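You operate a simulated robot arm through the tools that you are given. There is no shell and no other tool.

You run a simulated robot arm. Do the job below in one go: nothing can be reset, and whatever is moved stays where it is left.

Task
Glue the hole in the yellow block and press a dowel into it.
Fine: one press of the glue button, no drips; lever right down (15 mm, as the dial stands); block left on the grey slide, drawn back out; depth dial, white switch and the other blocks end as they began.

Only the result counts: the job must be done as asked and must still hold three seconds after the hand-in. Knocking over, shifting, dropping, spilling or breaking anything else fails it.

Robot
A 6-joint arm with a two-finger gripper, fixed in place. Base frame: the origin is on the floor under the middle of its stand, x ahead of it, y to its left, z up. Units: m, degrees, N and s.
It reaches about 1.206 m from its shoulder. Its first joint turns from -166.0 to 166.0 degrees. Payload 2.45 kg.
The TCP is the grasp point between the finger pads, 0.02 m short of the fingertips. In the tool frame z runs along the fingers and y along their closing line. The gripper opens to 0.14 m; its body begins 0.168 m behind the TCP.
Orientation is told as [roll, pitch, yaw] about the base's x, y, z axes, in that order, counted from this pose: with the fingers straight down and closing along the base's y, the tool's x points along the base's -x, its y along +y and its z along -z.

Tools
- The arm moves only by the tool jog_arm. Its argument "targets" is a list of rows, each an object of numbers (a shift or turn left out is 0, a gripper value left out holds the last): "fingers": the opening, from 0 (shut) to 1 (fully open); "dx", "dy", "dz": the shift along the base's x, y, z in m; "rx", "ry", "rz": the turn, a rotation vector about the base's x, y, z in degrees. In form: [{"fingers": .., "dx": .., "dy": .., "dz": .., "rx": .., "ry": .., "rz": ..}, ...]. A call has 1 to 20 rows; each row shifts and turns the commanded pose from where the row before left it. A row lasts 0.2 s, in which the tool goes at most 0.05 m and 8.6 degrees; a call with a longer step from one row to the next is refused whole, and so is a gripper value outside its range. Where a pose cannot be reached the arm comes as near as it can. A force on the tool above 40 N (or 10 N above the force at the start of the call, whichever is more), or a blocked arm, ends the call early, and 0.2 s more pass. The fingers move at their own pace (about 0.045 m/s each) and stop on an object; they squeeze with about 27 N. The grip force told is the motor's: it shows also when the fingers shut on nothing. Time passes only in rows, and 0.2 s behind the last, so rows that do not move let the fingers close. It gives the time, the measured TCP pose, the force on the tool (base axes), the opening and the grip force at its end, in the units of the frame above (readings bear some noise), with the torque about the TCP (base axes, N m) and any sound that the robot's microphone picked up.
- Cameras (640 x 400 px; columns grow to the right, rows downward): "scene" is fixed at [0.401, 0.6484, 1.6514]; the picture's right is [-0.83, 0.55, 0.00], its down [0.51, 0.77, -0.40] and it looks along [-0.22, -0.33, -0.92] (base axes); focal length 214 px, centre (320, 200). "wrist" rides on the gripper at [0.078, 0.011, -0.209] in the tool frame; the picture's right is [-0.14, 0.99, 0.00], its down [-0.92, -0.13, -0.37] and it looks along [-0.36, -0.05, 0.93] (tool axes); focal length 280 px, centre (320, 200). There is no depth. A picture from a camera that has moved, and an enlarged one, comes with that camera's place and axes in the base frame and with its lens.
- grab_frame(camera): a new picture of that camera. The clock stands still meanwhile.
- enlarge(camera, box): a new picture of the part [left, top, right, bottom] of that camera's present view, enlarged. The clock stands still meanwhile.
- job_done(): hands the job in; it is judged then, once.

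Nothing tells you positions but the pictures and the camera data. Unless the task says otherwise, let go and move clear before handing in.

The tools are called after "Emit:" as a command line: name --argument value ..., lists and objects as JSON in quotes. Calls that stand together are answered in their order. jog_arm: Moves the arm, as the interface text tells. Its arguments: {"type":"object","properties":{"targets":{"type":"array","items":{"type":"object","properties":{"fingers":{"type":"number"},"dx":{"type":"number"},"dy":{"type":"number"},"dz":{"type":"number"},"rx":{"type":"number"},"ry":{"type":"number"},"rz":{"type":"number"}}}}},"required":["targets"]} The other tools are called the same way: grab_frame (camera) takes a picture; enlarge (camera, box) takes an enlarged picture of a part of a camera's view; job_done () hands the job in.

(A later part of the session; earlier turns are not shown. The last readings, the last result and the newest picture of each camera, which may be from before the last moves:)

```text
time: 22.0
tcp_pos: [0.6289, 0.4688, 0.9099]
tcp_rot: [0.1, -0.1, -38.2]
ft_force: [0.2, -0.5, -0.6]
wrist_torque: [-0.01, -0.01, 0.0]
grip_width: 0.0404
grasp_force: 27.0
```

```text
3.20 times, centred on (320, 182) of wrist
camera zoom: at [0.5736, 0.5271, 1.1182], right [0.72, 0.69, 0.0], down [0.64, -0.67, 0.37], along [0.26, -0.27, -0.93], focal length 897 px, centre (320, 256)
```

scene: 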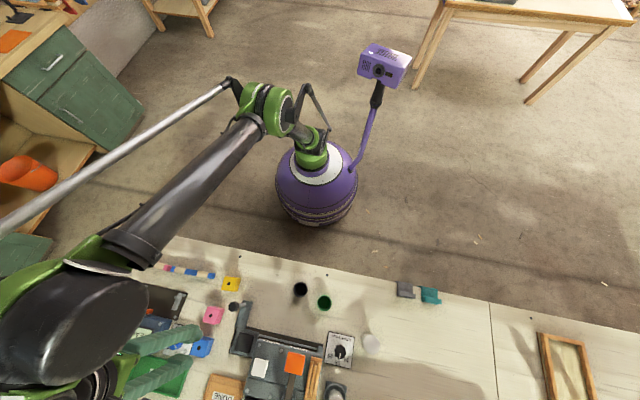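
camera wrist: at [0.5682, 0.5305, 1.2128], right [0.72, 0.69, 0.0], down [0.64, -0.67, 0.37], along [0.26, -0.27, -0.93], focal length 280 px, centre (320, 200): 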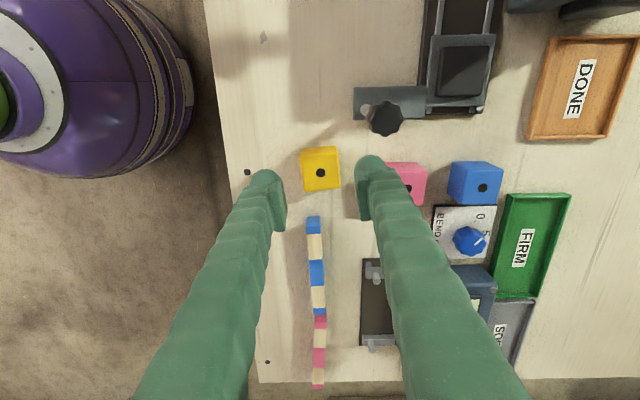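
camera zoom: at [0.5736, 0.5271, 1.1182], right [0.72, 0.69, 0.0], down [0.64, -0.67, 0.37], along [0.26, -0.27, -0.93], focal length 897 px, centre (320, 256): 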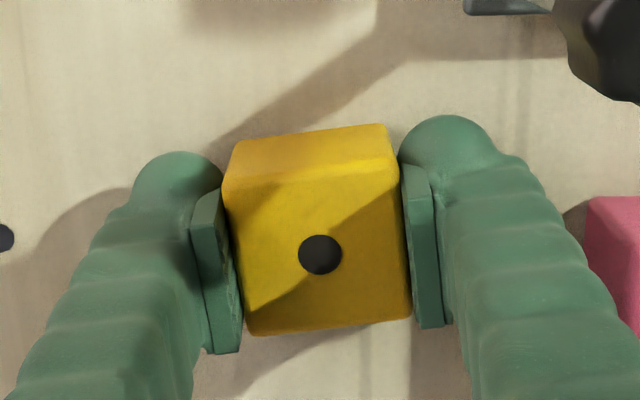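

Gripped at 27 N, hole on the axis. I lift slowly by 1 cm and check the grip.

Emit:
jog_arm --targets '[{"fingers": 0.0, "dz": 0.002}, {"dz": 0.003}, {"dz": 0.005}, {}]'

Emit:
enlarge --camera "wrist" --box '[220, 120, 420, 245]'

```text
time: 23.0
tcp_pos: [0.6296, 0.4697, 0.9189]
tcp_rot: [0.0, -0.1, -38.2]
ft_force: [0.0, 0.9, 0.2]
wrist_torque: [0.0, -0.04, 0.01]
grip_width: 0.0405
grasp_force: 26.9
```

```text
3.20 times, centred on (320, 182) of wrist
camera zoom: at [0.5743, 0.5274, 1.1274], right [0.72, 0.69, 0.0], down [0.64, -0.67, 0.37], along [0.26, -0.27, -0.93], focal length 897 px, centre (320, 256)
```

zoom: 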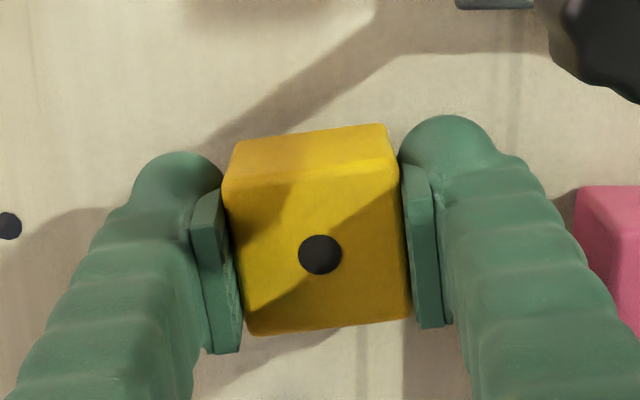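

The block rises with the fingers now. I keep lifting gently and check again.

Emit:
jog_arm --targets '[{"fingers": 0.0, "dz": 0.006}, {"dz": 0.008}, {"dz": 0.01}, {"dz": 0.01}, {"dz": 0.01}, {"dz": 0.01}, {"dz": 0.01}, {"dz": 0.01}, {"dz": 0.01}, {"dz": 0.01}, {"dz": 0.008}, {"dz": 0.004}, {}]'

Emit:
enlarge --camera "wrist" --box '[220, 120, 420, 245]'

```text
time: 25.8
tcp_pos: [0.6292, 0.4699, 1.0245]
tcp_rot: [0.1, -0.1, -38.2]
ft_force: [-0.3, 0.1, 0.0]
wrist_torque: [-0.01, 0.01, 0.03]
grip_width: 0.0408
grasp_force: 27.1
```

```text
3.20 times, centred on (320, 182) of wrist
camera zoom: at [0.5739, 0.5283, 1.2329], right [0.72, 0.69, 0.0], down [0.64, -0.67, 0.37], along [0.26, -0.27, -0.93], focal length 897 px, centre (320, 256)
```

zoom: 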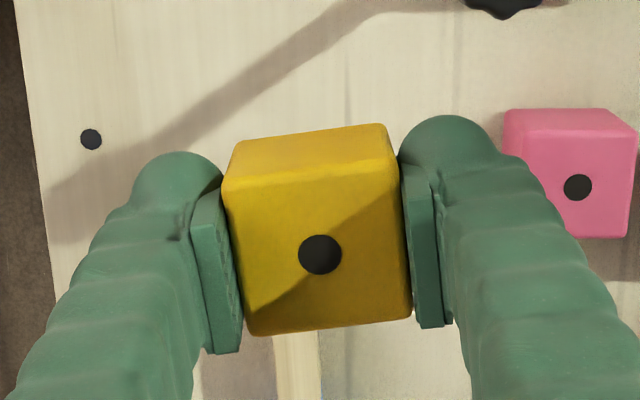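

The block is firmly held. By combining views I take the pad centre as n .920, l -.012, top z .9116. I raise a bit, carry it over the pad while squaring the yaw, and lower to about 2 cm above.

Emit:
jog_arm --targets '[{"fingers": 0.0, "dz": 0.008}, {"dz": 0.012}, {"dz": 0.012}, {"dz": 0.008}, {"dx": 0.0015, "dy": 0.0086, "rz": -0.335}, {"dx": 0.00297, "dy": 0.01723, "rz": -0.67}, {"dx": 0.00297, "dy": 0.01723, "rz": -0.67}, {"dx": 0.00297, "dy": 0.01723, "rz": -0.67}, {"dx": 0.00297, "dy": 0.01723, "rz": -0.67}, {"dx": 0.00297, "dy": 0.01723, "rz": -0.67}, {"dx": 0.00297, "dy": 0.01723, "rz": -0.67}, {"dx": 0.00297, "dy": 0.01723, "rz": -0.67}, {"dx": 0.00297, "dy": 0.01723, "rz": -0.67}, {"dx": 0.00297, "dy": 0.01723, "rz": -0.67}, {"dx": 0.00147, "dy": 0.00863, "rz": -0.335}, {}]'

Emit:
grab_frame --camera "wrist"

Emit:
grab_frame --camera "scene"

```text
time: 29.2
tcp_pos: [0.66, 0.6429, 1.0666]
tcp_rot: [0.2, -0.2, -45.0]
ft_force: [0.5, -0.3, -0.2]
wrist_torque: [-0.02, -0.01, -0.03]
grip_width: 0.0407
grasp_force: 26.8
```

```text
taken
camera wrist: at [0.612, 0.7071, 1.2736], right [0.8, 0.6, 0.0], down [0.56, -0.74, 0.37], along [0.22, -0.29, -0.93], focal length 280 px, centre (320, 200)
```

wrist: 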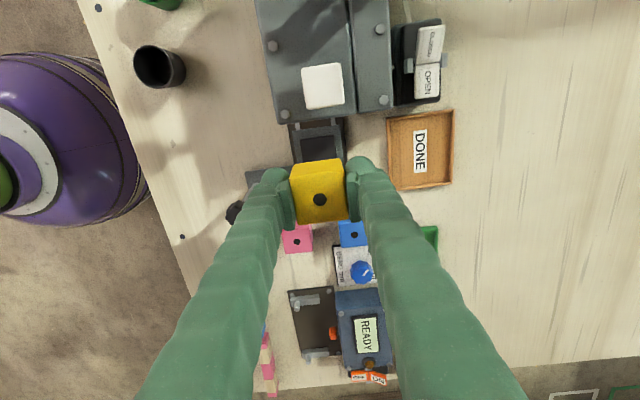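

```text
taken
```

scene: 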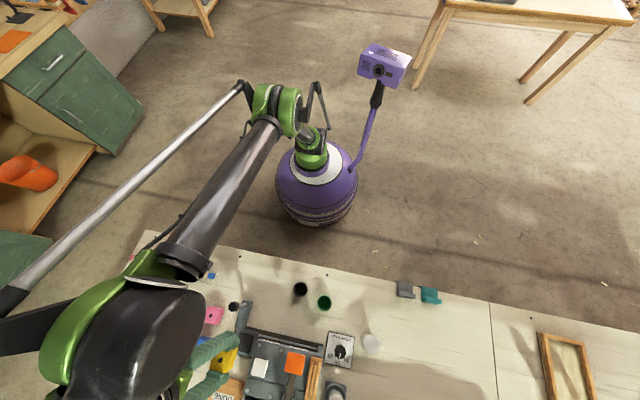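

The block hangs over the pad area; the wrist camera also sees the switch from above. I'll zoom in on both.

Emit:
enlarge --camera "wrist" --box '[256, 100, 384, 200]'

Emit:
enlarge --camera "wrist" --box '[370, 10, 466, 115]'

```text
4.00 times, centred on (320, 150) of wrist
camera zoom: at [0.612, 0.7071, 1.2736], right [0.8, 0.6, 0.0], down [0.56, -0.74, 0.37], along [0.22, -0.29, -0.93], focal length 1122 px, centre (320, 400)
```

zoom: 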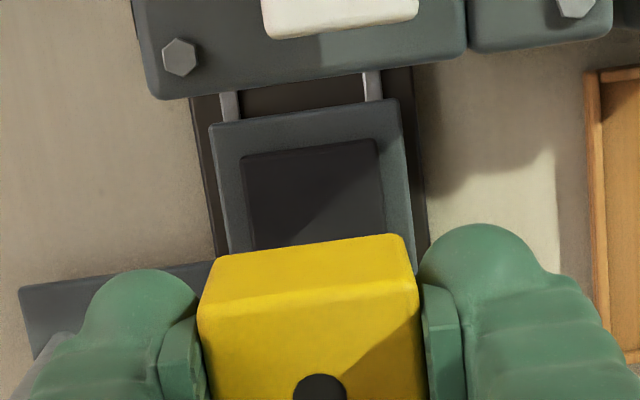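

```text
3.81 times, centred on (418, 62) of wrist
camera zoom: at [0.612, 0.7071, 1.2736], right [0.8, 0.6, 0.0], down [0.56, -0.74, 0.37], along [0.22, -0.29, -0.93], focal length 1068 px, centre (-53, 724)
```

zoom: 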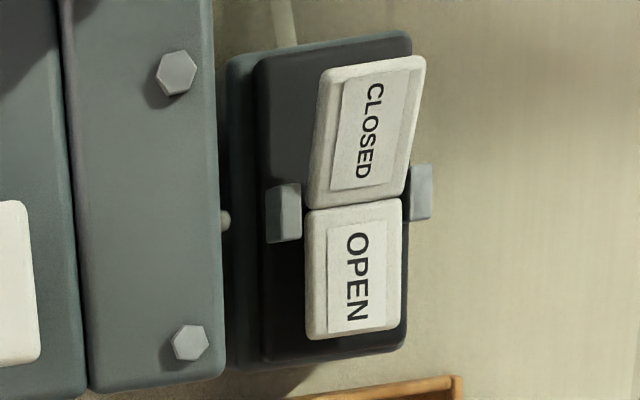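

OPEN is the side that is pressed in, so the glue supply is open. The pad's centre agrees within 1 mm of the block's axis; I lower to just above the pad.

Emit:
jog_arm --targets '[{"fingers": 0.0, "dz": -0.01}, {"dz": -0.015}, {"dz": -0.015}, {"dz": -0.015}, {"dz": -0.015}, {"dz": -0.015}, {"dz": -0.015}, {"dz": -0.01}, {"dz": -0.0066}, {}]'

Emit:
grab_frame --camera "wrist"

Emit:
enlarge --camera "wrist" --box '[256, 120, 384, 220]'

Emit:
enlarge --camera "scene" --box '[190, 300, 290, 380]'

```text
time: 31.4
tcp_pos: [0.6581, 0.6439, 0.9484]
tcp_rot: [0.1, -0.1, -45.0]
ft_force: [0.4, 0.2, -1.4]
wrist_torque: [0.0, 0.01, 0.02]
grip_width: 0.0405
grasp_force: 27.6
```

```text
taken
camera wrist: at [0.6105, 0.7074, 1.1559], right [0.8, 0.6, 0.0], down [0.56, -0.74, 0.37], along [0.22, -0.29, -0.93], focal length 280 px, centre (320, 200)
```

wrist: 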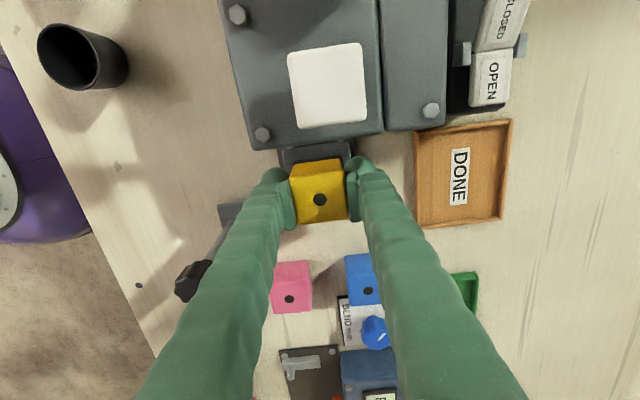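

```text
4.00 times, centred on (320, 170) of wrist
camera zoom: at [0.6105, 0.7074, 1.1559], right [0.8, 0.6, 0.0], down [0.56, -0.74, 0.37], along [0.22, -0.29, -0.93], focal length 1122 px, centre (320, 320)
```

zoom: 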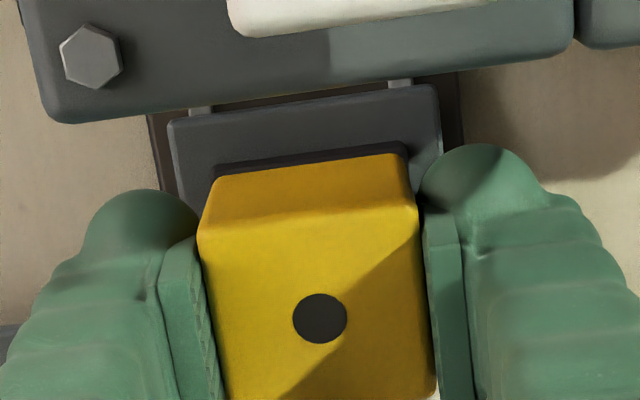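

```text
5.00 times, centred on (240, 340) of scene
camera zoom: at [0.401, 0.6484, 1.6514], right [-0.83, 0.55, 0.0], down [0.51, 0.77, -0.4], along [-0.22, -0.33, -0.92], focal length 1072 px, centre (720, -500)
```

zoom: 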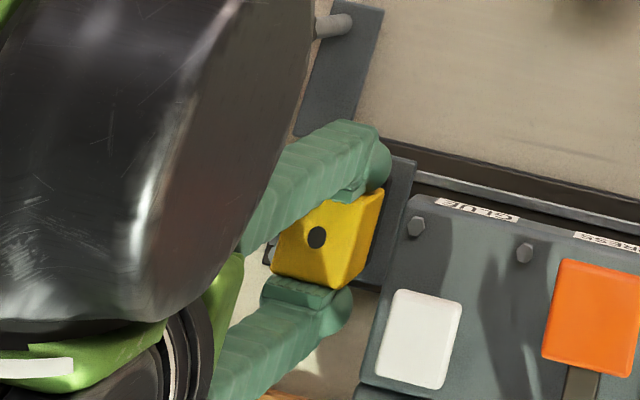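

The block's bottom edge is centred over the pad's edge within a millimetre. I lower the last millimetres slowly, watching the force.

Emit:
jog_arm --targets '[{"fingers": 0.0, "dz": -0.002}, {"dz": -0.002}, {"dz": -0.0015}, {"dz": -0.001}, {}]'

Emit:
enlarge --camera "wrist" --box '[256, 120, 384, 220]'

```text
time: 32.6
tcp_pos: [0.6595, 0.6433, 0.9418]
tcp_rot: [0.0, -0.1, -45.0]
ft_force: [0.0, 0.0, 0.5]
wrist_torque: [-0.01, 0.02, -0.04]
grip_width: 0.0407
grasp_force: 27.3
```

```text
4.00 times, centred on (320, 170) of wrist
camera zoom: at [0.6113, 0.7067, 1.1498], right [0.8, 0.6, 0.0], down [0.56, -0.74, 0.37], along [0.22, -0.29, -0.93], focal length 1122 px, centre (320, 320)
```

zoom: 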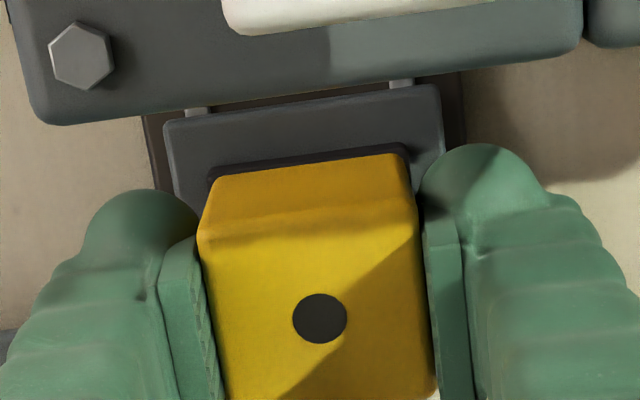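

Emit:
jog_arm --targets '[{"fingers": 0.0, "dz": -0.001}, {"dz": -0.0005}, {}]'

```text
time: 33.4
tcp_pos: [0.6592, 0.6436, 0.9396]
tcp_rot: [0.1, -0.1, -45.0]
ft_force: [0.5, 0.2, -0.6]
wrist_torque: [-0.02, -0.02, 0.0]
grip_width: 0.0404
grasp_force: 27.1
```

No contact yet; I go on in half-millimetre steps.

Emit:
jog_arm --targets '[{"fingers": 0.0, "dz": -0.001}, {"dz": -0.0005}, {}]'

Emit:
enlarge --camera "wrist" --box '[272, 130, 368, 190]'

```text
time: 34.2
tcp_pos: [0.6578, 0.6419, 0.9385]
tcp_rot: [0.1, -0.1, -45.1]
ft_force: [0.3, -0.2, -0.8]
wrist_torque: [-0.02, -0.01, 0.01]
grip_width: 0.0408
grasp_force: 27.2
```

```text
6.67 times, centred on (320, 160) of wrist
camera zoom: at [0.6107, 0.7064, 1.1473], right [0.8, 0.6, 0.0], down [0.56, -0.74, 0.37], along [0.22, -0.29, -0.93], focal length 1869 px, centre (320, 467)
```

zoom: 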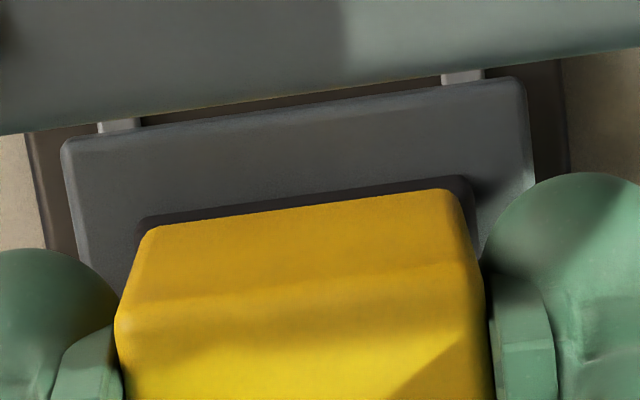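

Emit:
jog_arm --targets '[{"fingers": 0.0, "dz": -0.001}, {}]'

Emit:
jog_arm --targets '[{"fingers": 0.0, "dz": -0.001}, {}]'

```text
time: 34.8
tcp_pos: [0.659, 0.6436, 0.9381]
tcp_rot: [0.1, -0.1, -45.0]
ft_force: [0.4, 0.7, -0.6]
wrist_torque: [0.02, -0.01, 0.01]
grip_width: 0.0406
grasp_force: 27.3
```

```text
time: 35.4
tcp_pos: [0.6584, 0.6428, 0.9372]
tcp_rot: [0.1, -0.1, -45.0]
ft_force: [0.6, -0.3, -0.5]
wrist_torque: [0.02, 0.01, 0.03]
grip_width: 0.0405
grasp_force: 27.0
```

Still free; I continue down in small steps.

Emit:
jog_arm --targets '[{"fingers": 0.0, "dz": -0.001}, {}]'

Emit:
jog_arm --targets '[{"fingers": 0.0, "dz": -0.001}, {}]'

Emit:
enlarge --camera "wrist" --box '[272, 130, 368, 190]'

```text
time: 36.0
tcp_pos: [0.6583, 0.6422, 0.936]
tcp_rot: [0.0, 0.0, -44.9]
ft_force: [-0.4, 0.0, -0.4]
wrist_torque: [-0.02, 0.01, -0.01]
grip_width: 0.0406
grasp_force: 27.2
```

```text
time: 36.6
tcp_pos: [0.6579, 0.643, 0.9361]
tcp_rot: [0.0, -0.1, -45.0]
ft_force: [6.3, 5.7, 29.1]
wrist_torque: [0.06, -0.15, 0.01]
grip_width: 0.0406
grasp_force: 27.6
```

```text
6.67 times, centred on (320, 160) of wrist
camera zoom: at [0.6103, 0.7061, 1.1439], right [0.8, 0.6, 0.0], down [0.56, -0.74, 0.37], along [0.23, -0.29, -0.93], focal length 1869 px, centre (320, 467)
```

zoom: 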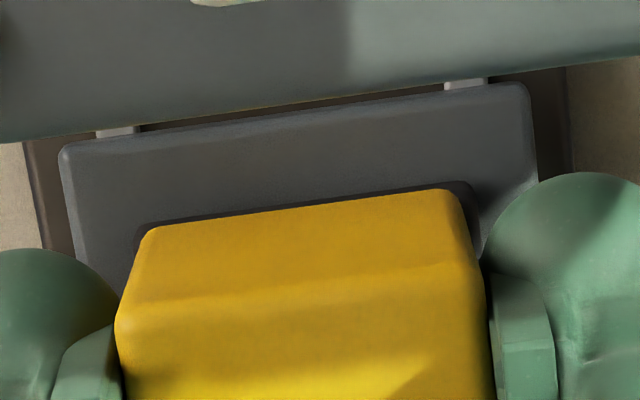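

Contact with the pad (29 N). I ease off half a millimetre, then open the fingers slowly.

Emit:
jog_arm --targets '[{"fingers": 0.0, "dz": 0.0007}, {}]'

Emit:
jog_arm --targets '[{"fingers": 0.27}, {"fingers": 0.29}, {"fingers": 0.31}, {"fingers": 0.35}, {"fingers": 0.4}, {"fingers": 0.43}, {}]'

Emit:
enlarge --camera "wrist" --box '[256, 120, 384, 220]'

```text
time: 37.2
tcp_pos: [0.659, 0.6431, 0.936]
tcp_rot: [0.1, -0.1, -44.9]
ft_force: [-4.1, -2.4, 7.9]
wrist_torque: [-0.09, 0.09, -0.01]
grip_width: 0.0407
grasp_force: 27.1
```

```text
time: 38.8
tcp_pos: [0.6582, 0.6424, 0.9353]
tcp_rot: [0.1, -0.1, -45.0]
ft_force: [0.4, -0.6, 0.2]
wrist_torque: [0.02, -0.02, -0.01]
grip_width: 0.0601
grasp_force: 0.1
```

```text
4.00 times, centred on (320, 170) of wrist
camera zoom: at [0.6115, 0.7068, 1.1437], right [0.8, 0.6, 0.0], down [0.56, -0.74, 0.37], along [0.22, -0.29, -0.93], focal length 1122 px, centre (320, 320)
```

zoom: 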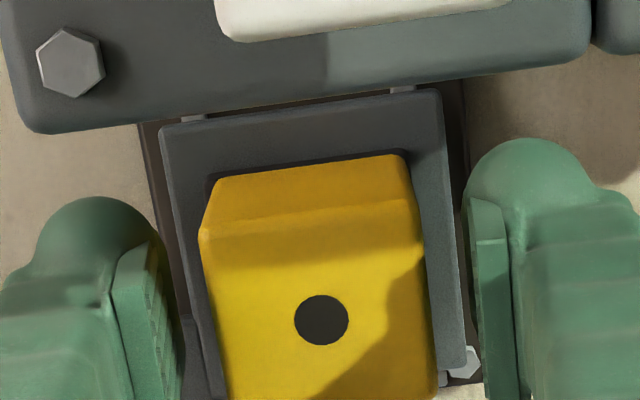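

The block stands on the pad, fingers clear on both sides. I go straight up and check its placing.

Emit:
jog_arm --targets '[{"dz": 0.01}, {"dz": 0.02}, {"dz": 0.03}, {"dz": 0.04}, {"dz": 0.04}, {"dx": 0.02, "dy": -0.02}, {"dx": 0.02, "dy": -0.02}, {"dx": 0.02, "dy": -0.02}, {}]'

Emit:
grab_frame --camera "wrist"

Emit:
enlarge --camera "wrist" --box '[270, 40, 366, 115]'

```text
time: 40.8
tcp_pos: [0.7192, 0.5822, 1.0737]
tcp_rot: [0.1, -0.1, -44.9]
ft_force: [-0.6, 0.0, -0.1]
wrist_torque: [0.01, -0.02, -0.01]
grip_width: 0.0605
grasp_force: 0.0
```

```text
taken
camera wrist: at [0.6711, 0.6461, 1.2831], right [0.8, 0.6, 0.0], down [0.56, -0.74, 0.37], along [0.22, -0.29, -0.93], focal length 280 px, centre (320, 200)
```

wrist: 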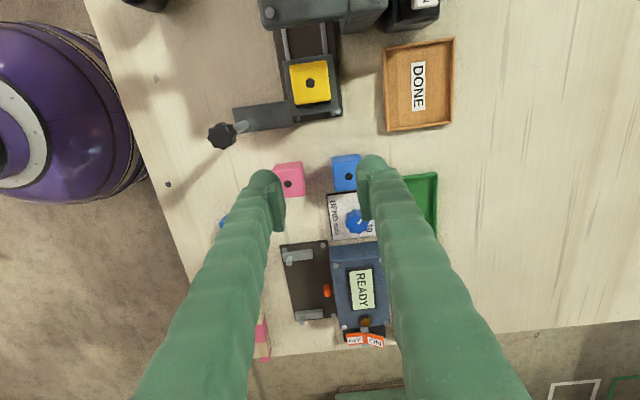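

```text
5.33 times, centred on (318, 78) of wrist
camera zoom: at [0.6711, 0.6461, 1.2831], right [0.8, 0.6, 0.0], down [0.56, -0.74, 0.37], along [0.22, -0.29, -0.93], focal length 1495 px, centre (331, 853)
```

zoom: 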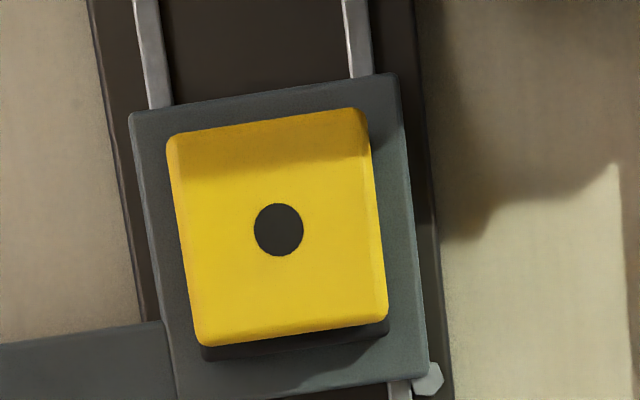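

The block stands on the pad; I measure its margin to the pad's edges more closely, to see if it is well centred along the track.

Emit:
enlarge --camera "wrist" --box '[288, 84, 352, 119]'

Emit:
enlarge --camera "wrist" --box '[282, 45, 346, 85]'

Emit:
enlarge --camera "scene" --box '[225, 300, 285, 340]'

```text
10.00 times, centred on (320, 102) of wrist
camera zoom: at [0.6711, 0.6461, 1.2831], right [0.8, 0.6, 0.0], down [0.56, -0.74, 0.37], along [0.22, -0.29, -0.93], focal length 2804 px, centre (320, 1185)
```

zoom: 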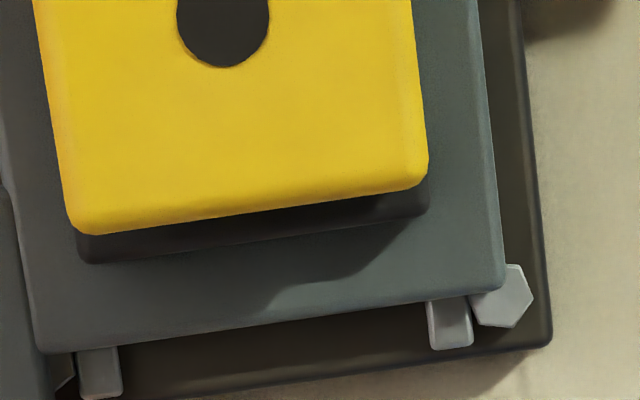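

```text
10.00 times, centred on (314, 65) of wrist
camera zoom: at [0.6711, 0.6461, 1.2831], right [0.8, 0.6, 0.0], down [0.56, -0.74, 0.37], along [0.22, -0.29, -0.93], focal length 2804 px, centre (380, 1550)
```

zoom: 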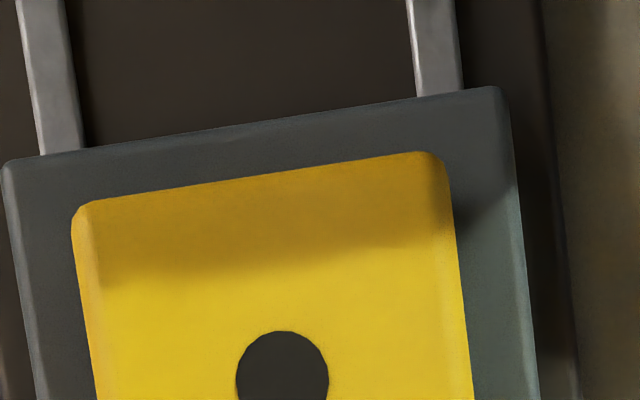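

```text
10.00 times, centred on (255, 320) of scene
camera zoom: at [0.401, 0.6484, 1.6514], right [-0.83, 0.55, 0.0], down [0.51, 0.77, -0.4], along [-0.22, -0.33, -0.92], focal length 2145 px, centre (970, -1000)
```

zoom: 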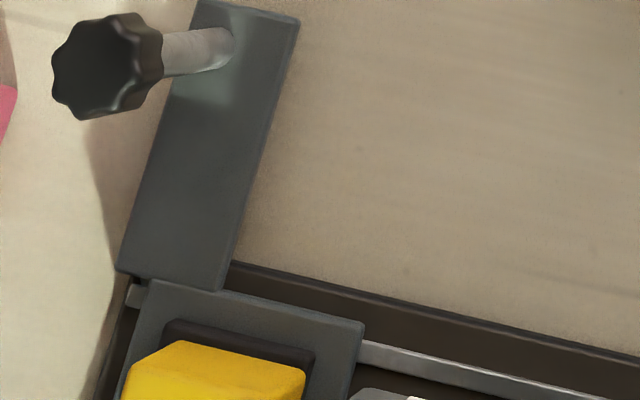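

The block sits about 3 mm too far toward the machine along the track (n is fine). I'll regrip it, lift it a hair and shift it 3 mm back to centre it on the pad.

Emit:
jog_arm --targets '[{"dx": -0.02, "dy": 0.02}, {"dx": -0.02, "dy": 0.02}, {"dx": -0.02, "dy": 0.02}, {"dz": -0.035}, {"dz": -0.035}, {"dz": -0.03}, {"dz": -0.02}, {"dz": -0.012}, {"dz": -0.007}, {}]'

Emit:
jog_arm --targets '[{"fingers": 0.36}, {"fingers": 0.3}, {"fingers": 0.2}, {"fingers": 0.0}, {"fingers": 0.0}, {"fingers": 0.0}, {"fingers": 0.0}]'

Emit:
enlarge --camera "wrist" --box '[256, 120, 384, 220]'

```text
time: 43.0
tcp_pos: [0.6608, 0.6405, 0.9377]
tcp_rot: [0.0, -0.1, -45.1]
ft_force: [0.4, 0.1, -1.0]
wrist_torque: [0.02, -0.02, -0.04]
grip_width: 0.0602
grasp_force: 0.2
```

```text
time: 44.6
tcp_pos: [0.66, 0.6404, 0.9384]
tcp_rot: [0.0, -0.2, -45.0]
ft_force: [0.0, -0.4, 0.8]
wrist_torque: [0.03, 0.02, 0.0]
grip_width: 0.0406
grasp_force: 26.7
```

```text
4.00 times, centred on (320, 170) of wrist
camera zoom: at [0.6126, 0.7052, 1.1459], right [0.8, 0.6, 0.0], down [0.56, -0.74, 0.37], along [0.22, -0.29, -0.93], focal length 1122 px, centre (320, 320)
```

zoom: 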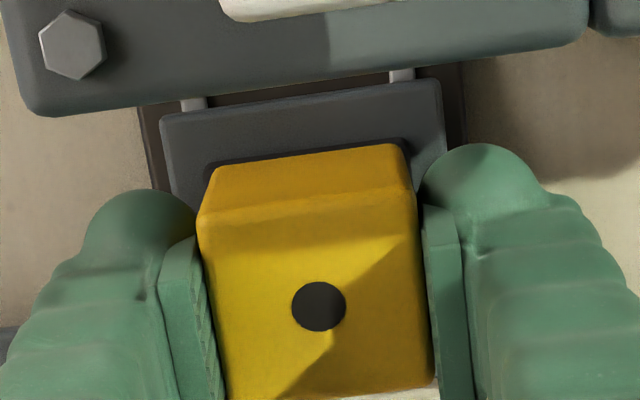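

Gripped again. I lift 3 mm, shift 3 mm back along the track, and look before setting down.

Emit:
jog_arm --targets '[{"fingers": 0.0, "dz": 0.001}, {"dz": 0.002}, {"dx": 0.00105, "dy": -0.00105}, {"dx": 0.00105, "dy": -0.00105}, {}, {}]'

Emit:
enlarge --camera "wrist" --box '[272, 130, 368, 190]'

Emit:
enlarge --camera "wrist" --box '[256, 120, 384, 220]'

```text
time: 46.0
tcp_pos: [0.6605, 0.6398, 0.9382]
tcp_rot: [0.0, -0.1, -44.9]
ft_force: [-0.6, -0.5, -0.4]
wrist_torque: [0.01, 0.02, -0.03]
grip_width: 0.0406
grasp_force: 26.8
```

```text
6.67 times, centred on (320, 160) of wrist
camera zoom: at [0.6129, 0.7036, 1.1473], right [0.8, 0.6, 0.0], down [0.56, -0.74, 0.37], along [0.22, -0.29, -0.93], focal length 1869 px, centre (320, 467)
```

zoom: 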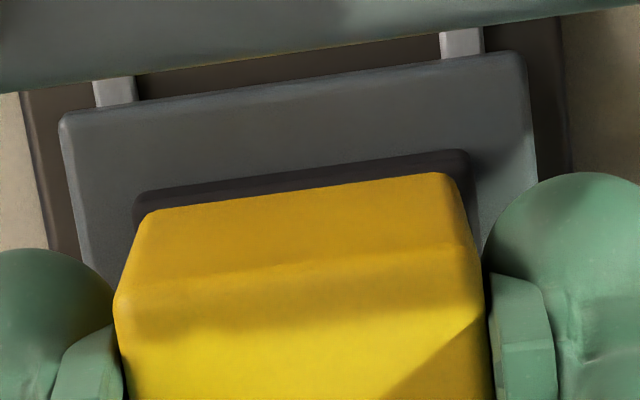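

```text
4.00 times, centred on (320, 170) of wrist
camera zoom: at [0.6129, 0.7036, 1.1473], right [0.8, 0.6, 0.0], down [0.56, -0.74, 0.37], along [0.22, -0.29, -0.93], focal length 1122 px, centre (320, 320)
```

zoom: 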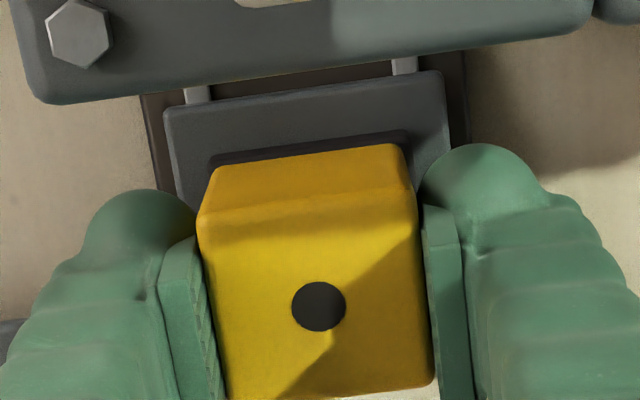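

The margin at the machine side is now about 1.3 mm, and should be about 2.7; one more small shift.

Emit:
jog_arm --targets '[{"fingers": 0.0, "dx": 0.0017, "dy": -0.0007}, {}, {}]'

Emit:
enlarge --camera "wrist" --box '[272, 130, 368, 190]'

```text
time: 46.8
tcp_pos: [0.6628, 0.6386, 0.9386]
tcp_rot: [0.1, -0.2, -45.0]
ft_force: [-0.1, 0.2, -0.5]
wrist_torque: [0.02, 0.01, 0.01]
grip_width: 0.0408
grasp_force: 26.9
```

```text
6.67 times, centred on (320, 160) of wrist
camera zoom: at [0.6147, 0.7027, 1.1471], right [0.8, 0.6, 0.0], down [0.56, -0.74, 0.37], along [0.22, -0.29, -0.93], focal length 1869 px, centre (320, 467)
```

zoom: 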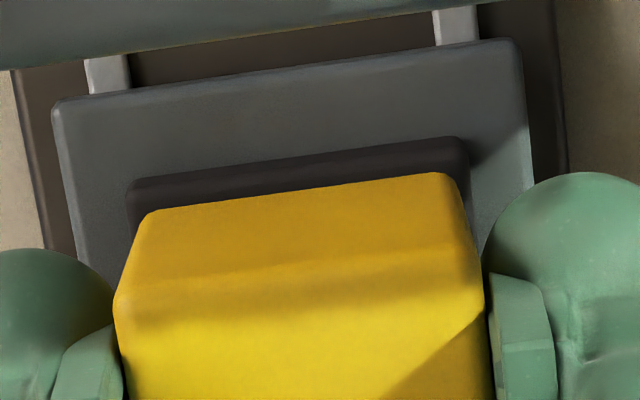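

Centred within about half a millimetre both ways. I lower gently to contact.

Emit:
jog_arm --targets '[{"fingers": 0.0, "dz": -0.001}, {"dz": -0.0007}, {}]'

Emit:
jog_arm --targets '[{"fingers": 0.0, "dz": -0.0006}, {}]'

Emit:
jog_arm --targets '[{"fingers": 0.0, "dz": -0.0006}, {}]'

```text
time: 47.6
tcp_pos: [0.6635, 0.6368, 0.9375]
tcp_rot: [0.1, -0.1, -44.9]
ft_force: [-2.9, -0.5, 13.5]
wrist_torque: [-0.02, 0.11, -0.04]
grip_width: 0.0404
grasp_force: 26.6
```

```text
time: 48.2
tcp_pos: [0.662, 0.6396, 0.9377]
tcp_rot: [0.1, -0.1, -45.0]
ft_force: [-3.8, -3.1, 15.8]
wrist_torque: [-0.08, 0.1, 0.02]
grip_width: 0.0408
grasp_force: 27.0
```

```text
time: 48.8
tcp_pos: [0.6628, 0.6402, 0.9364]
tcp_rot: [0.1, -0.2, -45.0]
ft_force: [-1.8, -0.7, 26.7]
wrist_torque: [0.01, 0.08, 0.0]
grip_width: 0.0408
grasp_force: 27.5
```

Contact. I ease off and open the fingers.

Emit:
jog_arm --targets '[{"fingers": 0.0, "dz": 0.0012}, {}]'

Emit:
jog_arm --targets '[{"fingers": 0.27}, {"fingers": 0.29}, {"fingers": 0.31}, {"fingers": 0.35}, {"fingers": 0.4}, {"fingers": 0.43}, {}]'

Emit:
jog_arm --targets '[{"dz": 0.01}, {"dz": 0.02}, {"dz": 0.03}, {"dz": 0.04}, {"dz": 0.04}, {"dx": 0.02, "dy": -0.02}, {"dx": 0.02, "dy": -0.02}, {"dx": 0.02, "dy": -0.02}, {}, {}]'

Emit:
enlarge --camera "wrist" --box '[270, 40, 366, 115]'

```text
time: 49.4
tcp_pos: [0.663, 0.6389, 0.9375]
tcp_rot: [0.1, -0.2, -45.1]
ft_force: [-2.6, -2.9, 5.8]
wrist_torque: [-0.06, -0.01, 0.01]
grip_width: 0.0405
grasp_force: 27.4
```

```text
time: 51.0
tcp_pos: [0.6639, 0.6391, 0.937]
tcp_rot: [0.1, -0.1, -45.0]
ft_force: [-0.5, -0.3, 0.8]
wrist_torque: [0.02, -0.02, -0.02]
grip_width: 0.0605
grasp_force: 0.0
```

```text
time: 53.2
tcp_pos: [0.7216, 0.581, 1.0773]
tcp_rot: [0.1, -0.2, -45.1]
ft_force: [0.7, 0.0, 0.4]
wrist_torque: [-0.02, 0.02, 0.01]
grip_width: 0.0602
grasp_force: 0.0
```

```text
5.33 times, centred on (318, 78) of wrist
camera zoom: at [0.6746, 0.6447, 1.2857], right [0.8, 0.6, 0.0], down [0.56, -0.74, 0.37], along [0.22, -0.29, -0.93], focal length 1495 px, centre (331, 853)
```

zoom: 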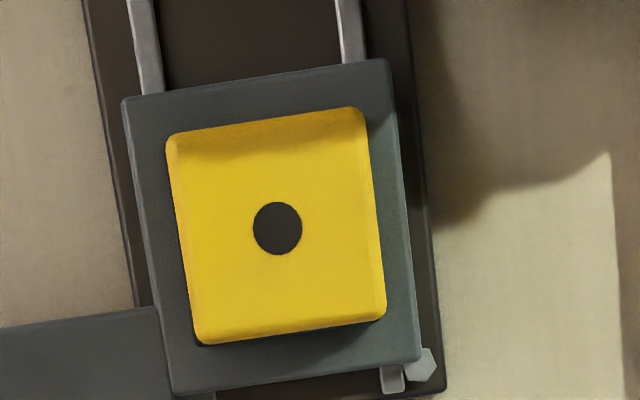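

The block now stands centred on the slide's pad. Next I turn the gripper so that it closes along the track and hover over the slide's knob.

Emit:
jog_arm --targets '[{"dx": -0.00906, "dy": -0.00315, "rz": 8.1818}, {"dx": -0.00906, "dy": -0.00315, "rz": 8.1818}, {"dx": -0.00906, "dy": -0.00315, "rz": 8.1818}, {"dx": -0.00906, "dy": -0.00315, "rz": 8.1818}, {"dx": -0.00906, "dy": -0.00315, "rz": 8.1818}, {"dx": -0.00906, "dy": -0.00315, "rz": 8.1818}, {"dx": -0.00906, "dy": -0.00315, "rz": 8.1818}, {"dx": -0.00906, "dy": -0.00315, "rz": 8.1818}, {"dx": -0.00906, "dy": -0.00315, "rz": 8.1818}, {"dx": -0.00906, "dy": -0.00315, "rz": 8.1818}, {"dx": -0.00906, "dy": -0.00315, "rz": 8.1818}, {}]'

Emit:
grab_frame --camera "wrist"

Emit:
enlarge --camera "wrist" --box '[240, 100, 400, 200]'

Emit:
grab_frame --camera "scene"

```text
time: 55.8
tcp_pos: [0.6228, 0.5452, 1.0769]
tcp_rot: [0.1, -0.1, 45.1]
ft_force: [0.5, 0.7, 0.3]
wrist_torque: [0.0, -0.01, 0.0]
grip_width: 0.0603
grasp_force: 0.2
```

```text
taken
camera wrist: at [0.5595, 0.4979, 1.2844], right [-0.6, 0.8, 0.0], down [0.74, 0.56, 0.37], along [0.29, 0.22, -0.93], focal length 280 px, centre (320, 200)
```

wrist: 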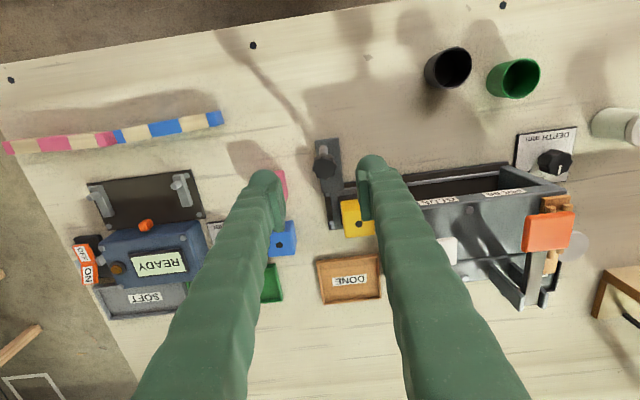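

```text
4.00 times, centred on (320, 150) of wrist
camera zoom: at [0.5595, 0.4979, 1.2844], right [-0.6, 0.8, 0.0], down [0.74, 0.56, 0.37], along [0.29, 0.22, -0.93], focal length 1122 px, centre (320, 400)
```

zoom: 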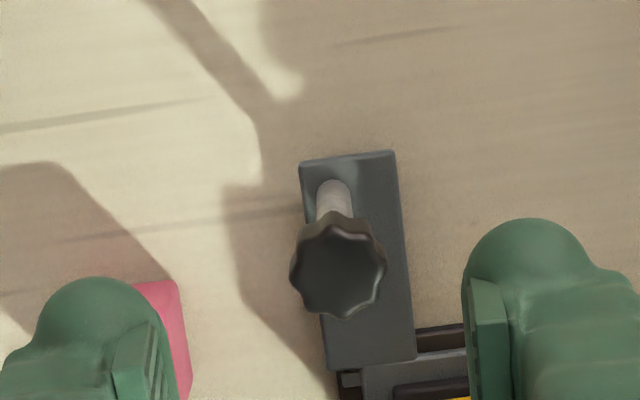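

```text
taken
```

scene: 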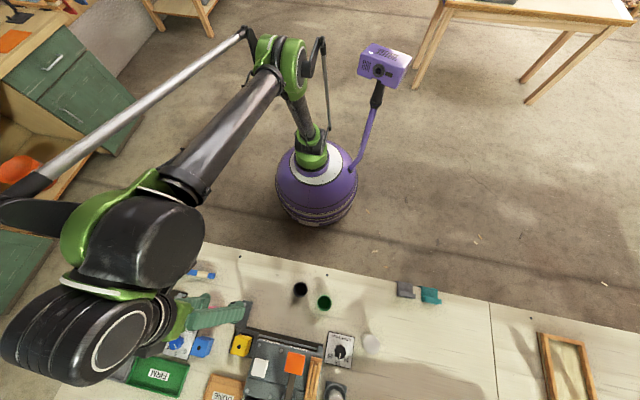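

The knob's top is at z≈.985, about 5 mm to the left of the gripper axis. I shift over it and go down around it, then close gently.

Emit:
jog_arm --targets '[{"dx": -0.0036, "dy": 0.003}, {"dz": -0.03}, {"dz": -0.03}, {"dz": -0.025}, {"dz": -0.016}, {}]'

Emit:
enlarge --camera "wrist" --box '[220, 100, 420, 225]'

```text
time: 57.2
tcp_pos: [0.6174, 0.5478, 0.9751]
tcp_rot: [0.1, -0.1, 45.0]
ft_force: [-0.5, 0.1, -0.2]
wrist_torque: [-0.01, 0.02, 0.0]
grip_width: 0.0605
grasp_force: 0.0
```

```text
3.20 times, centred on (320, 162) of wrist
camera zoom: at [0.555, 0.5001, 1.1831], right [-0.6, 0.8, 0.0], down [0.74, 0.56, 0.37], along [0.29, 0.22, -0.93], focal length 897 px, centre (320, 320)
```

zoom: 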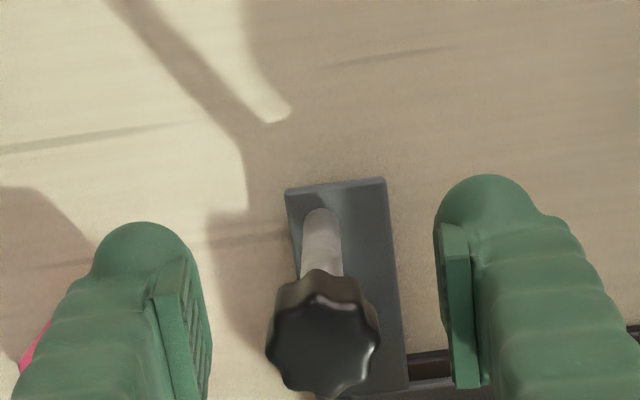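

Emit:
jog_arm --targets '[{"dx": 0.0021, "dy": 0.0021}, {"fingers": 0.3}, {"fingers": 0.2}, {"fingers": 0.1}, {"fingers": 0.0}, {"fingers": 0.0}, {"fingers": 0.0}, {"fingers": 0.0}]'

Emit:
enlarge --camera "wrist" --box '[220, 100, 420, 225]'

```text
time: 59.0
tcp_pos: [0.6202, 0.5502, 0.976]
tcp_rot: [0.0, 0.0, 45.0]
ft_force: [-4.3, 1.9, -2.3]
wrist_torque: [0.02, -0.02, -0.01]
grip_width: 0.0202
grasp_force: 45.1
```

```text
3.20 times, centred on (320, 162) of wrist
camera zoom: at [0.5572, 0.5028, 1.1837], right [-0.6, 0.8, 0.0], down [0.74, 0.56, 0.37], along [0.29, 0.22, -0.93], focal length 897 px, centre (320, 320)
```

zoom: 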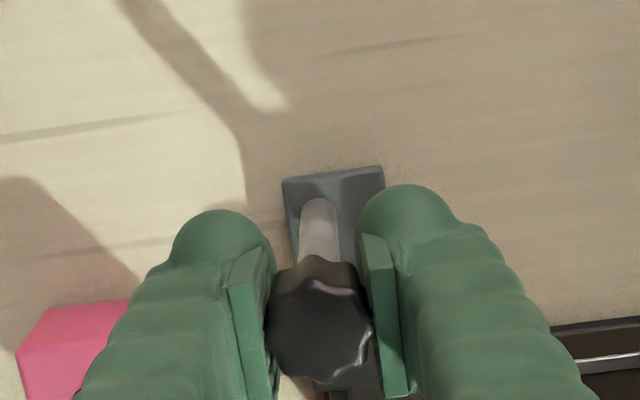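

The knob is held. I now push the slide along +l a little and check force, sound and motion.

Emit:
jog_arm --targets '[{"fingers": 0.0, "dx": -0.0014, "dy": 0.0014}, {"dx": -0.0028, "dy": 0.0028}, {"dx": -0.0035, "dy": 0.0035}, {"dx": -0.0035, "dy": 0.0035}, {"dx": -0.0028, "dy": 0.0028}, {}]'

Emit:
grab_frame --camera "wrist"

Emit:
enlarge --camera "scene" --box '[200, 290, 320, 380]'

```text
time: 59.7
tcp_pos: [0.6148, 0.5549, 0.9757]
tcp_rot: [0.0, 0.1, 44.9]
ft_force: [-1.8, -1.9, -9.7]
wrist_torque: [0.17, -0.18, 0.02]
grip_width: 0.0201
grasp_force: 45.0
stopped in row 3: the force on the tool passed its limit at 42 N (the readings are from after the stop); the commanded pose is now the measured one
```

```text
taken
camera wrist: at [0.5528, 0.5078, 1.184], right [-0.6, 0.8, 0.0], down [0.74, 0.56, 0.37], along [0.29, 0.22, -0.93], focal length 280 px, centre (320, 200)
```

wrist: 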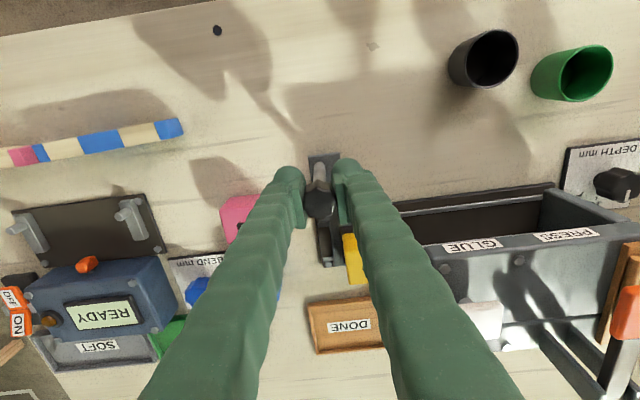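

```text
4.44 times, centred on (260, 335) of scene
camera zoom: at [0.401, 0.6484, 1.6514], right [-0.83, 0.55, 0.0], down [0.51, 0.77, -0.4], along [-0.22, -0.33, -0.92], focal length 953 px, centre (587, -400)
```

zoom: 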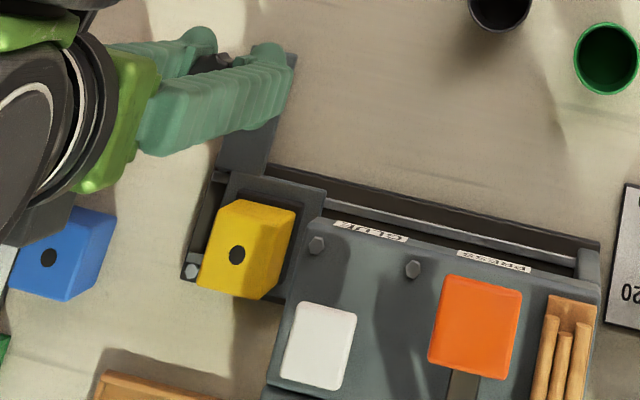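

Emit:
enlarge --camera "scene" --box '[230, 322, 290, 362]'

Emit:
enlarge --camera "wrist" --box '[270, 140, 370, 290]'

```text
10.00 times, centred on (260, 342) of scene
camera zoom: at [0.401, 0.6484, 1.6514], right [-0.83, 0.55, 0.0], down [0.51, 0.77, -0.4], along [-0.22, -0.33, -0.92], focal length 2145 px, centre (920, -1220)
```

zoom: 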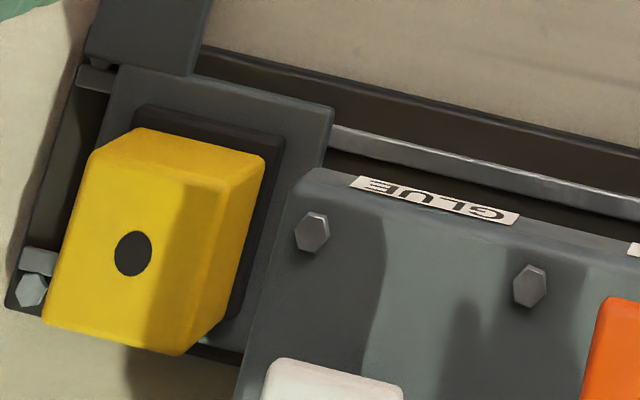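

```text
2.67 times, centred on (320, 215) of wrist
camera zoom: at [0.5528, 0.5078, 1.184], right [-0.6, 0.8, 0.0], down [0.74, 0.56, 0.37], along [0.29, 0.22, -0.93], focal length 748 px, centre (320, 160)
```

zoom: 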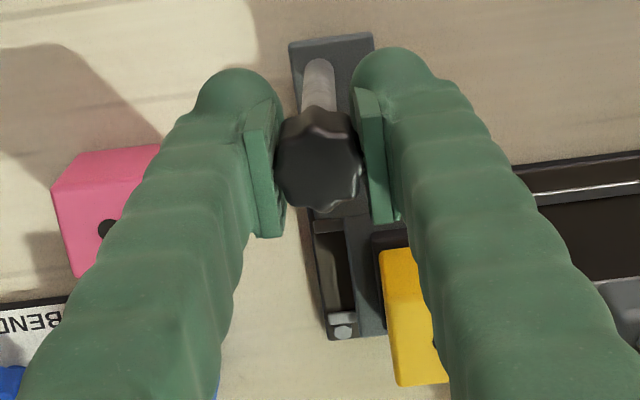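

The slide has moved about 7 mm and the block rides along; there was a force spike as it broke away. I go on in smaller steps.

Emit:
jog_arm --targets '[{"fingers": 0.0, "dx": -0.0007, "dy": 0.0007}, {"dx": -0.0014, "dy": 0.0014}, {"dx": -0.0014, "dy": 0.0014}, {"dx": -0.0014, "dy": 0.0014}, {}]'

```text
time: 60.9
tcp_pos: [0.6091, 0.5603, 0.9757]
tcp_rot: [0.0, -0.1, 45.1]
ft_force: [-5.3, -5.7, -5.9]
wrist_torque: [-0.08, 0.08, -0.01]
grip_width: 0.0199
grasp_force: 44.9
```

The slide now moves freely along l with only small side forces. I carry on in gentle steps, listening for a click.

Emit:
jog_arm --targets '[{"fingers": 0.0, "dx": -0.0018, "dy": 0.001}, {"dx": -0.0021, "dy": 0.0021}, {"dx": -0.0021, "dy": 0.0021}, {"dx": -0.0021, "dy": 0.0021}, {"dx": -0.0021, "dy": 0.0021}, {"dx": -0.0021, "dy": 0.0021}, {"dx": -0.0014, "dy": 0.0014}, {}]'

```text
time: 62.7
tcp_pos: [0.5964, 0.5724, 0.9762]
tcp_rot: [0.0, 0.1, 45.0]
ft_force: [-10.5, -10.3, -24.2]
wrist_torque: [0.04, -0.06, 0.0]
grip_width: 0.0202
grasp_force: 44.7
```

Side forces build up from gripping the knob rigidly, so I loosen the fingers slightly to cage the knob and push it with one finger instead.

Emit:
jog_arm --targets '[{"fingers": 0.172}, {"fingers": 0.172}, {}]'

Emit:
jog_arm --targets '[{"dx": -0.0014, "dy": 0.0014}, {"dx": -0.0014, "dy": 0.0014}, {"dx": -0.0014, "dy": 0.0014}, {"dx": -0.0014, "dy": 0.0014}, {"dx": -0.0014, "dy": 0.0014}, {}]'

Emit:
enlarge --camera "scene" --box '[200, 290, 320, 380]'

```text
time: 63.5
tcp_pos: [0.5979, 0.5724, 0.9758]
tcp_rot: [0.0, 0.1, 45.1]
ft_force: [-0.1, 0.1, 0.4]
wrist_torque: [-0.01, 0.02, 0.01]
grip_width: 0.0239
grasp_force: 0.1
```

```text
time: 64.9
tcp_pos: [0.5888, 0.5803, 0.9766]
tcp_rot: [0.1, 0.0, 45.0]
ft_force: [-0.1, -1.0, -0.4]
wrist_torque: [-0.01, 0.02, -0.01]
grip_width: 0.0245
grasp_force: 0.1
```

```text
4.44 times, centred on (260, 335) of scene
camera zoom: at [0.401, 0.6484, 1.6514], right [-0.83, 0.55, 0.0], down [0.51, 0.77, -0.4], along [-0.22, -0.33, -0.92], focal length 953 px, centre (587, -400)
```

zoom: 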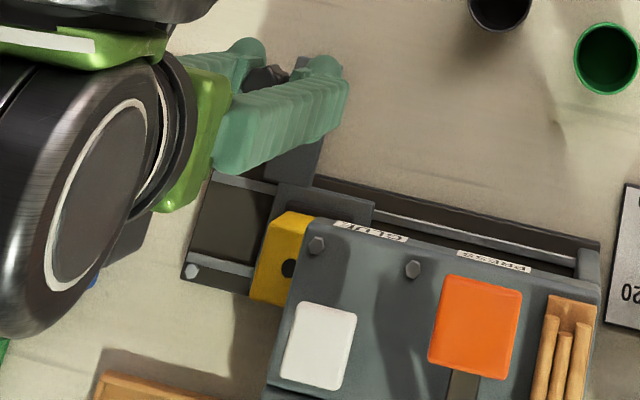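

The slide moves with about 1 N now and is 4 cm along. I push on another 3.5 cm, listening for clicks.

Emit:
jog_arm --targets '[{"dx": -0.0014, "dy": 0.0014}, {"dx": -0.0021, "dy": 0.0021}, {"dx": -0.0021, "dy": 0.0021}, {"dx": -0.0021, "dy": 0.0021}, {"dx": -0.0021, "dy": 0.0021}, {"dx": -0.0021, "dy": 0.0021}, {"dx": -0.0021, "dy": 0.0021}, {"dx": -0.0014, "dy": 0.0014}, {}]'

Emit:
jog_arm --targets '[{"dx": -0.0014, "dy": 0.0014}, {"dx": -0.0021, "dy": 0.0021}, {"dx": -0.0021, "dy": 0.0021}, {"dx": -0.0014, "dy": 0.0014}, {"dx": -0.0014, "dy": 0.0014}, {}]'

Emit:
grab_frame --camera "wrist"

```text
time: 66.9
tcp_pos: [0.5731, 0.5966, 0.9766]
tcp_rot: [0.1, 0.0, 44.9]
ft_force: [0.0, -0.7, -0.6]
wrist_torque: [-0.01, 0.01, 0.0]
grip_width: 0.0243
grasp_force: 0.1
```

```text
time: 68.3
tcp_pos: [0.5659, 0.6033, 0.9749]
tcp_rot: [0.1, 0.0, 45.1]
ft_force: [0.4, -1.3, 0.3]
wrist_torque: [0.01, -0.03, 0.01]
grip_width: 0.0243
grasp_force: 0.3
```

```text
taken
camera wrist: at [0.5034, 0.5572, 1.1837], right [-0.6, 0.8, 0.0], down [0.74, 0.56, 0.37], along [0.29, 0.22, -0.93], focal length 280 px, centre (320, 200)
```

wrist: 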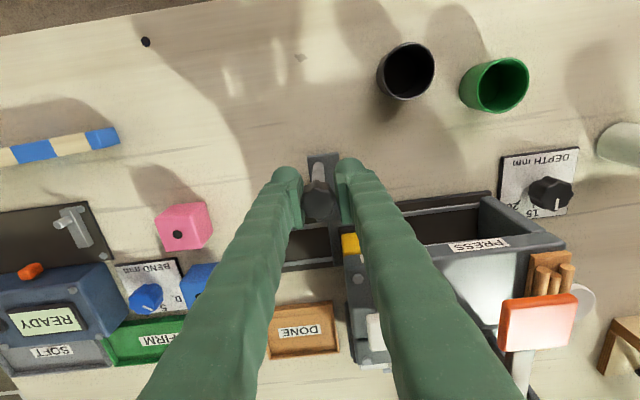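

The slide is about 74 mm along (block centre about l=.060). I'll lift off the knob and look under the head from low in front to find the nozzle.

Emit:
jog_arm --targets '[{"dz": 0.01}, {"dz": 0.025}, {"dz": 0.025}, {"fingers": 1.0, "dx": -0.01945, "dy": -0.00283, "rx": 5.303, "ry": -5.303}, {"dx": -0.01945, "dy": -0.00283, "rx": 5.303, "ry": -5.303}, {"dx": -0.01945, "dy": -0.00283, "rx": 5.303, "ry": -5.303}, {"dx": -0.01945, "dy": -0.00283, "rx": 5.303, "ry": -5.303}, {"dx": -0.01945, "dy": -0.00283, "rx": 5.303, "ry": -5.303}, {"dx": -0.01945, "dy": -0.00283, "rx": 5.303, "ry": -5.303}, {"dx": -0.01945, "dy": -0.00283, "rx": 5.303, "ry": -5.303}, {"dx": -0.01945, "dy": -0.00283, "rx": 5.303, "ry": -5.303}, {"dz": -0.03}, {"dz": -0.028}, {}]'

Emit:
grab_frame --camera "wrist"

Emit:
grab_frame --camera "scene"

```text
time: 71.3
tcp_pos: [0.4112, 0.5792, 0.9788]
tcp_rot: [0.2, -60.0, 45.0]
ft_force: [-0.1, -0.4, -0.3]
wrist_torque: [-0.01, 0.0, 0.0]
grip_width: 0.1401
grasp_force: 0.1
```

```text
taken
camera wrist: at [0.2486, 0.4318, 1.0152], right [-0.65, 0.75, 0.12], down [0.19, 0.01, 0.98], along [0.73, 0.66, -0.15], focal length 280 px, centre (320, 200)
```

wrist: 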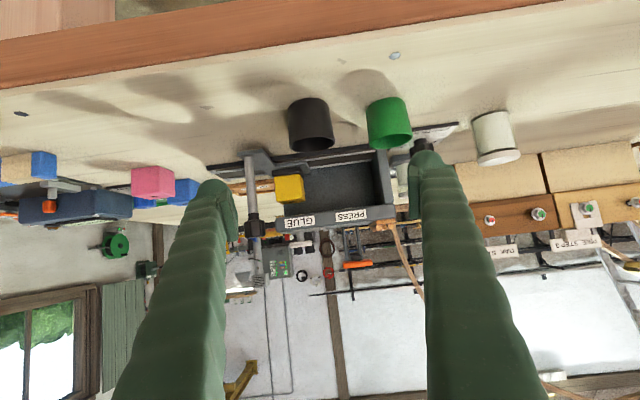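

```text
taken
```

scene: 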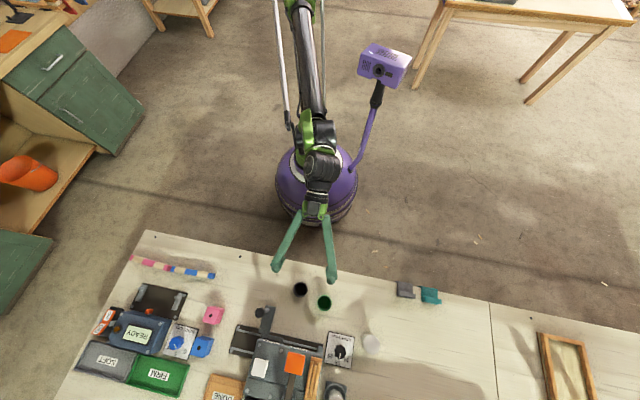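

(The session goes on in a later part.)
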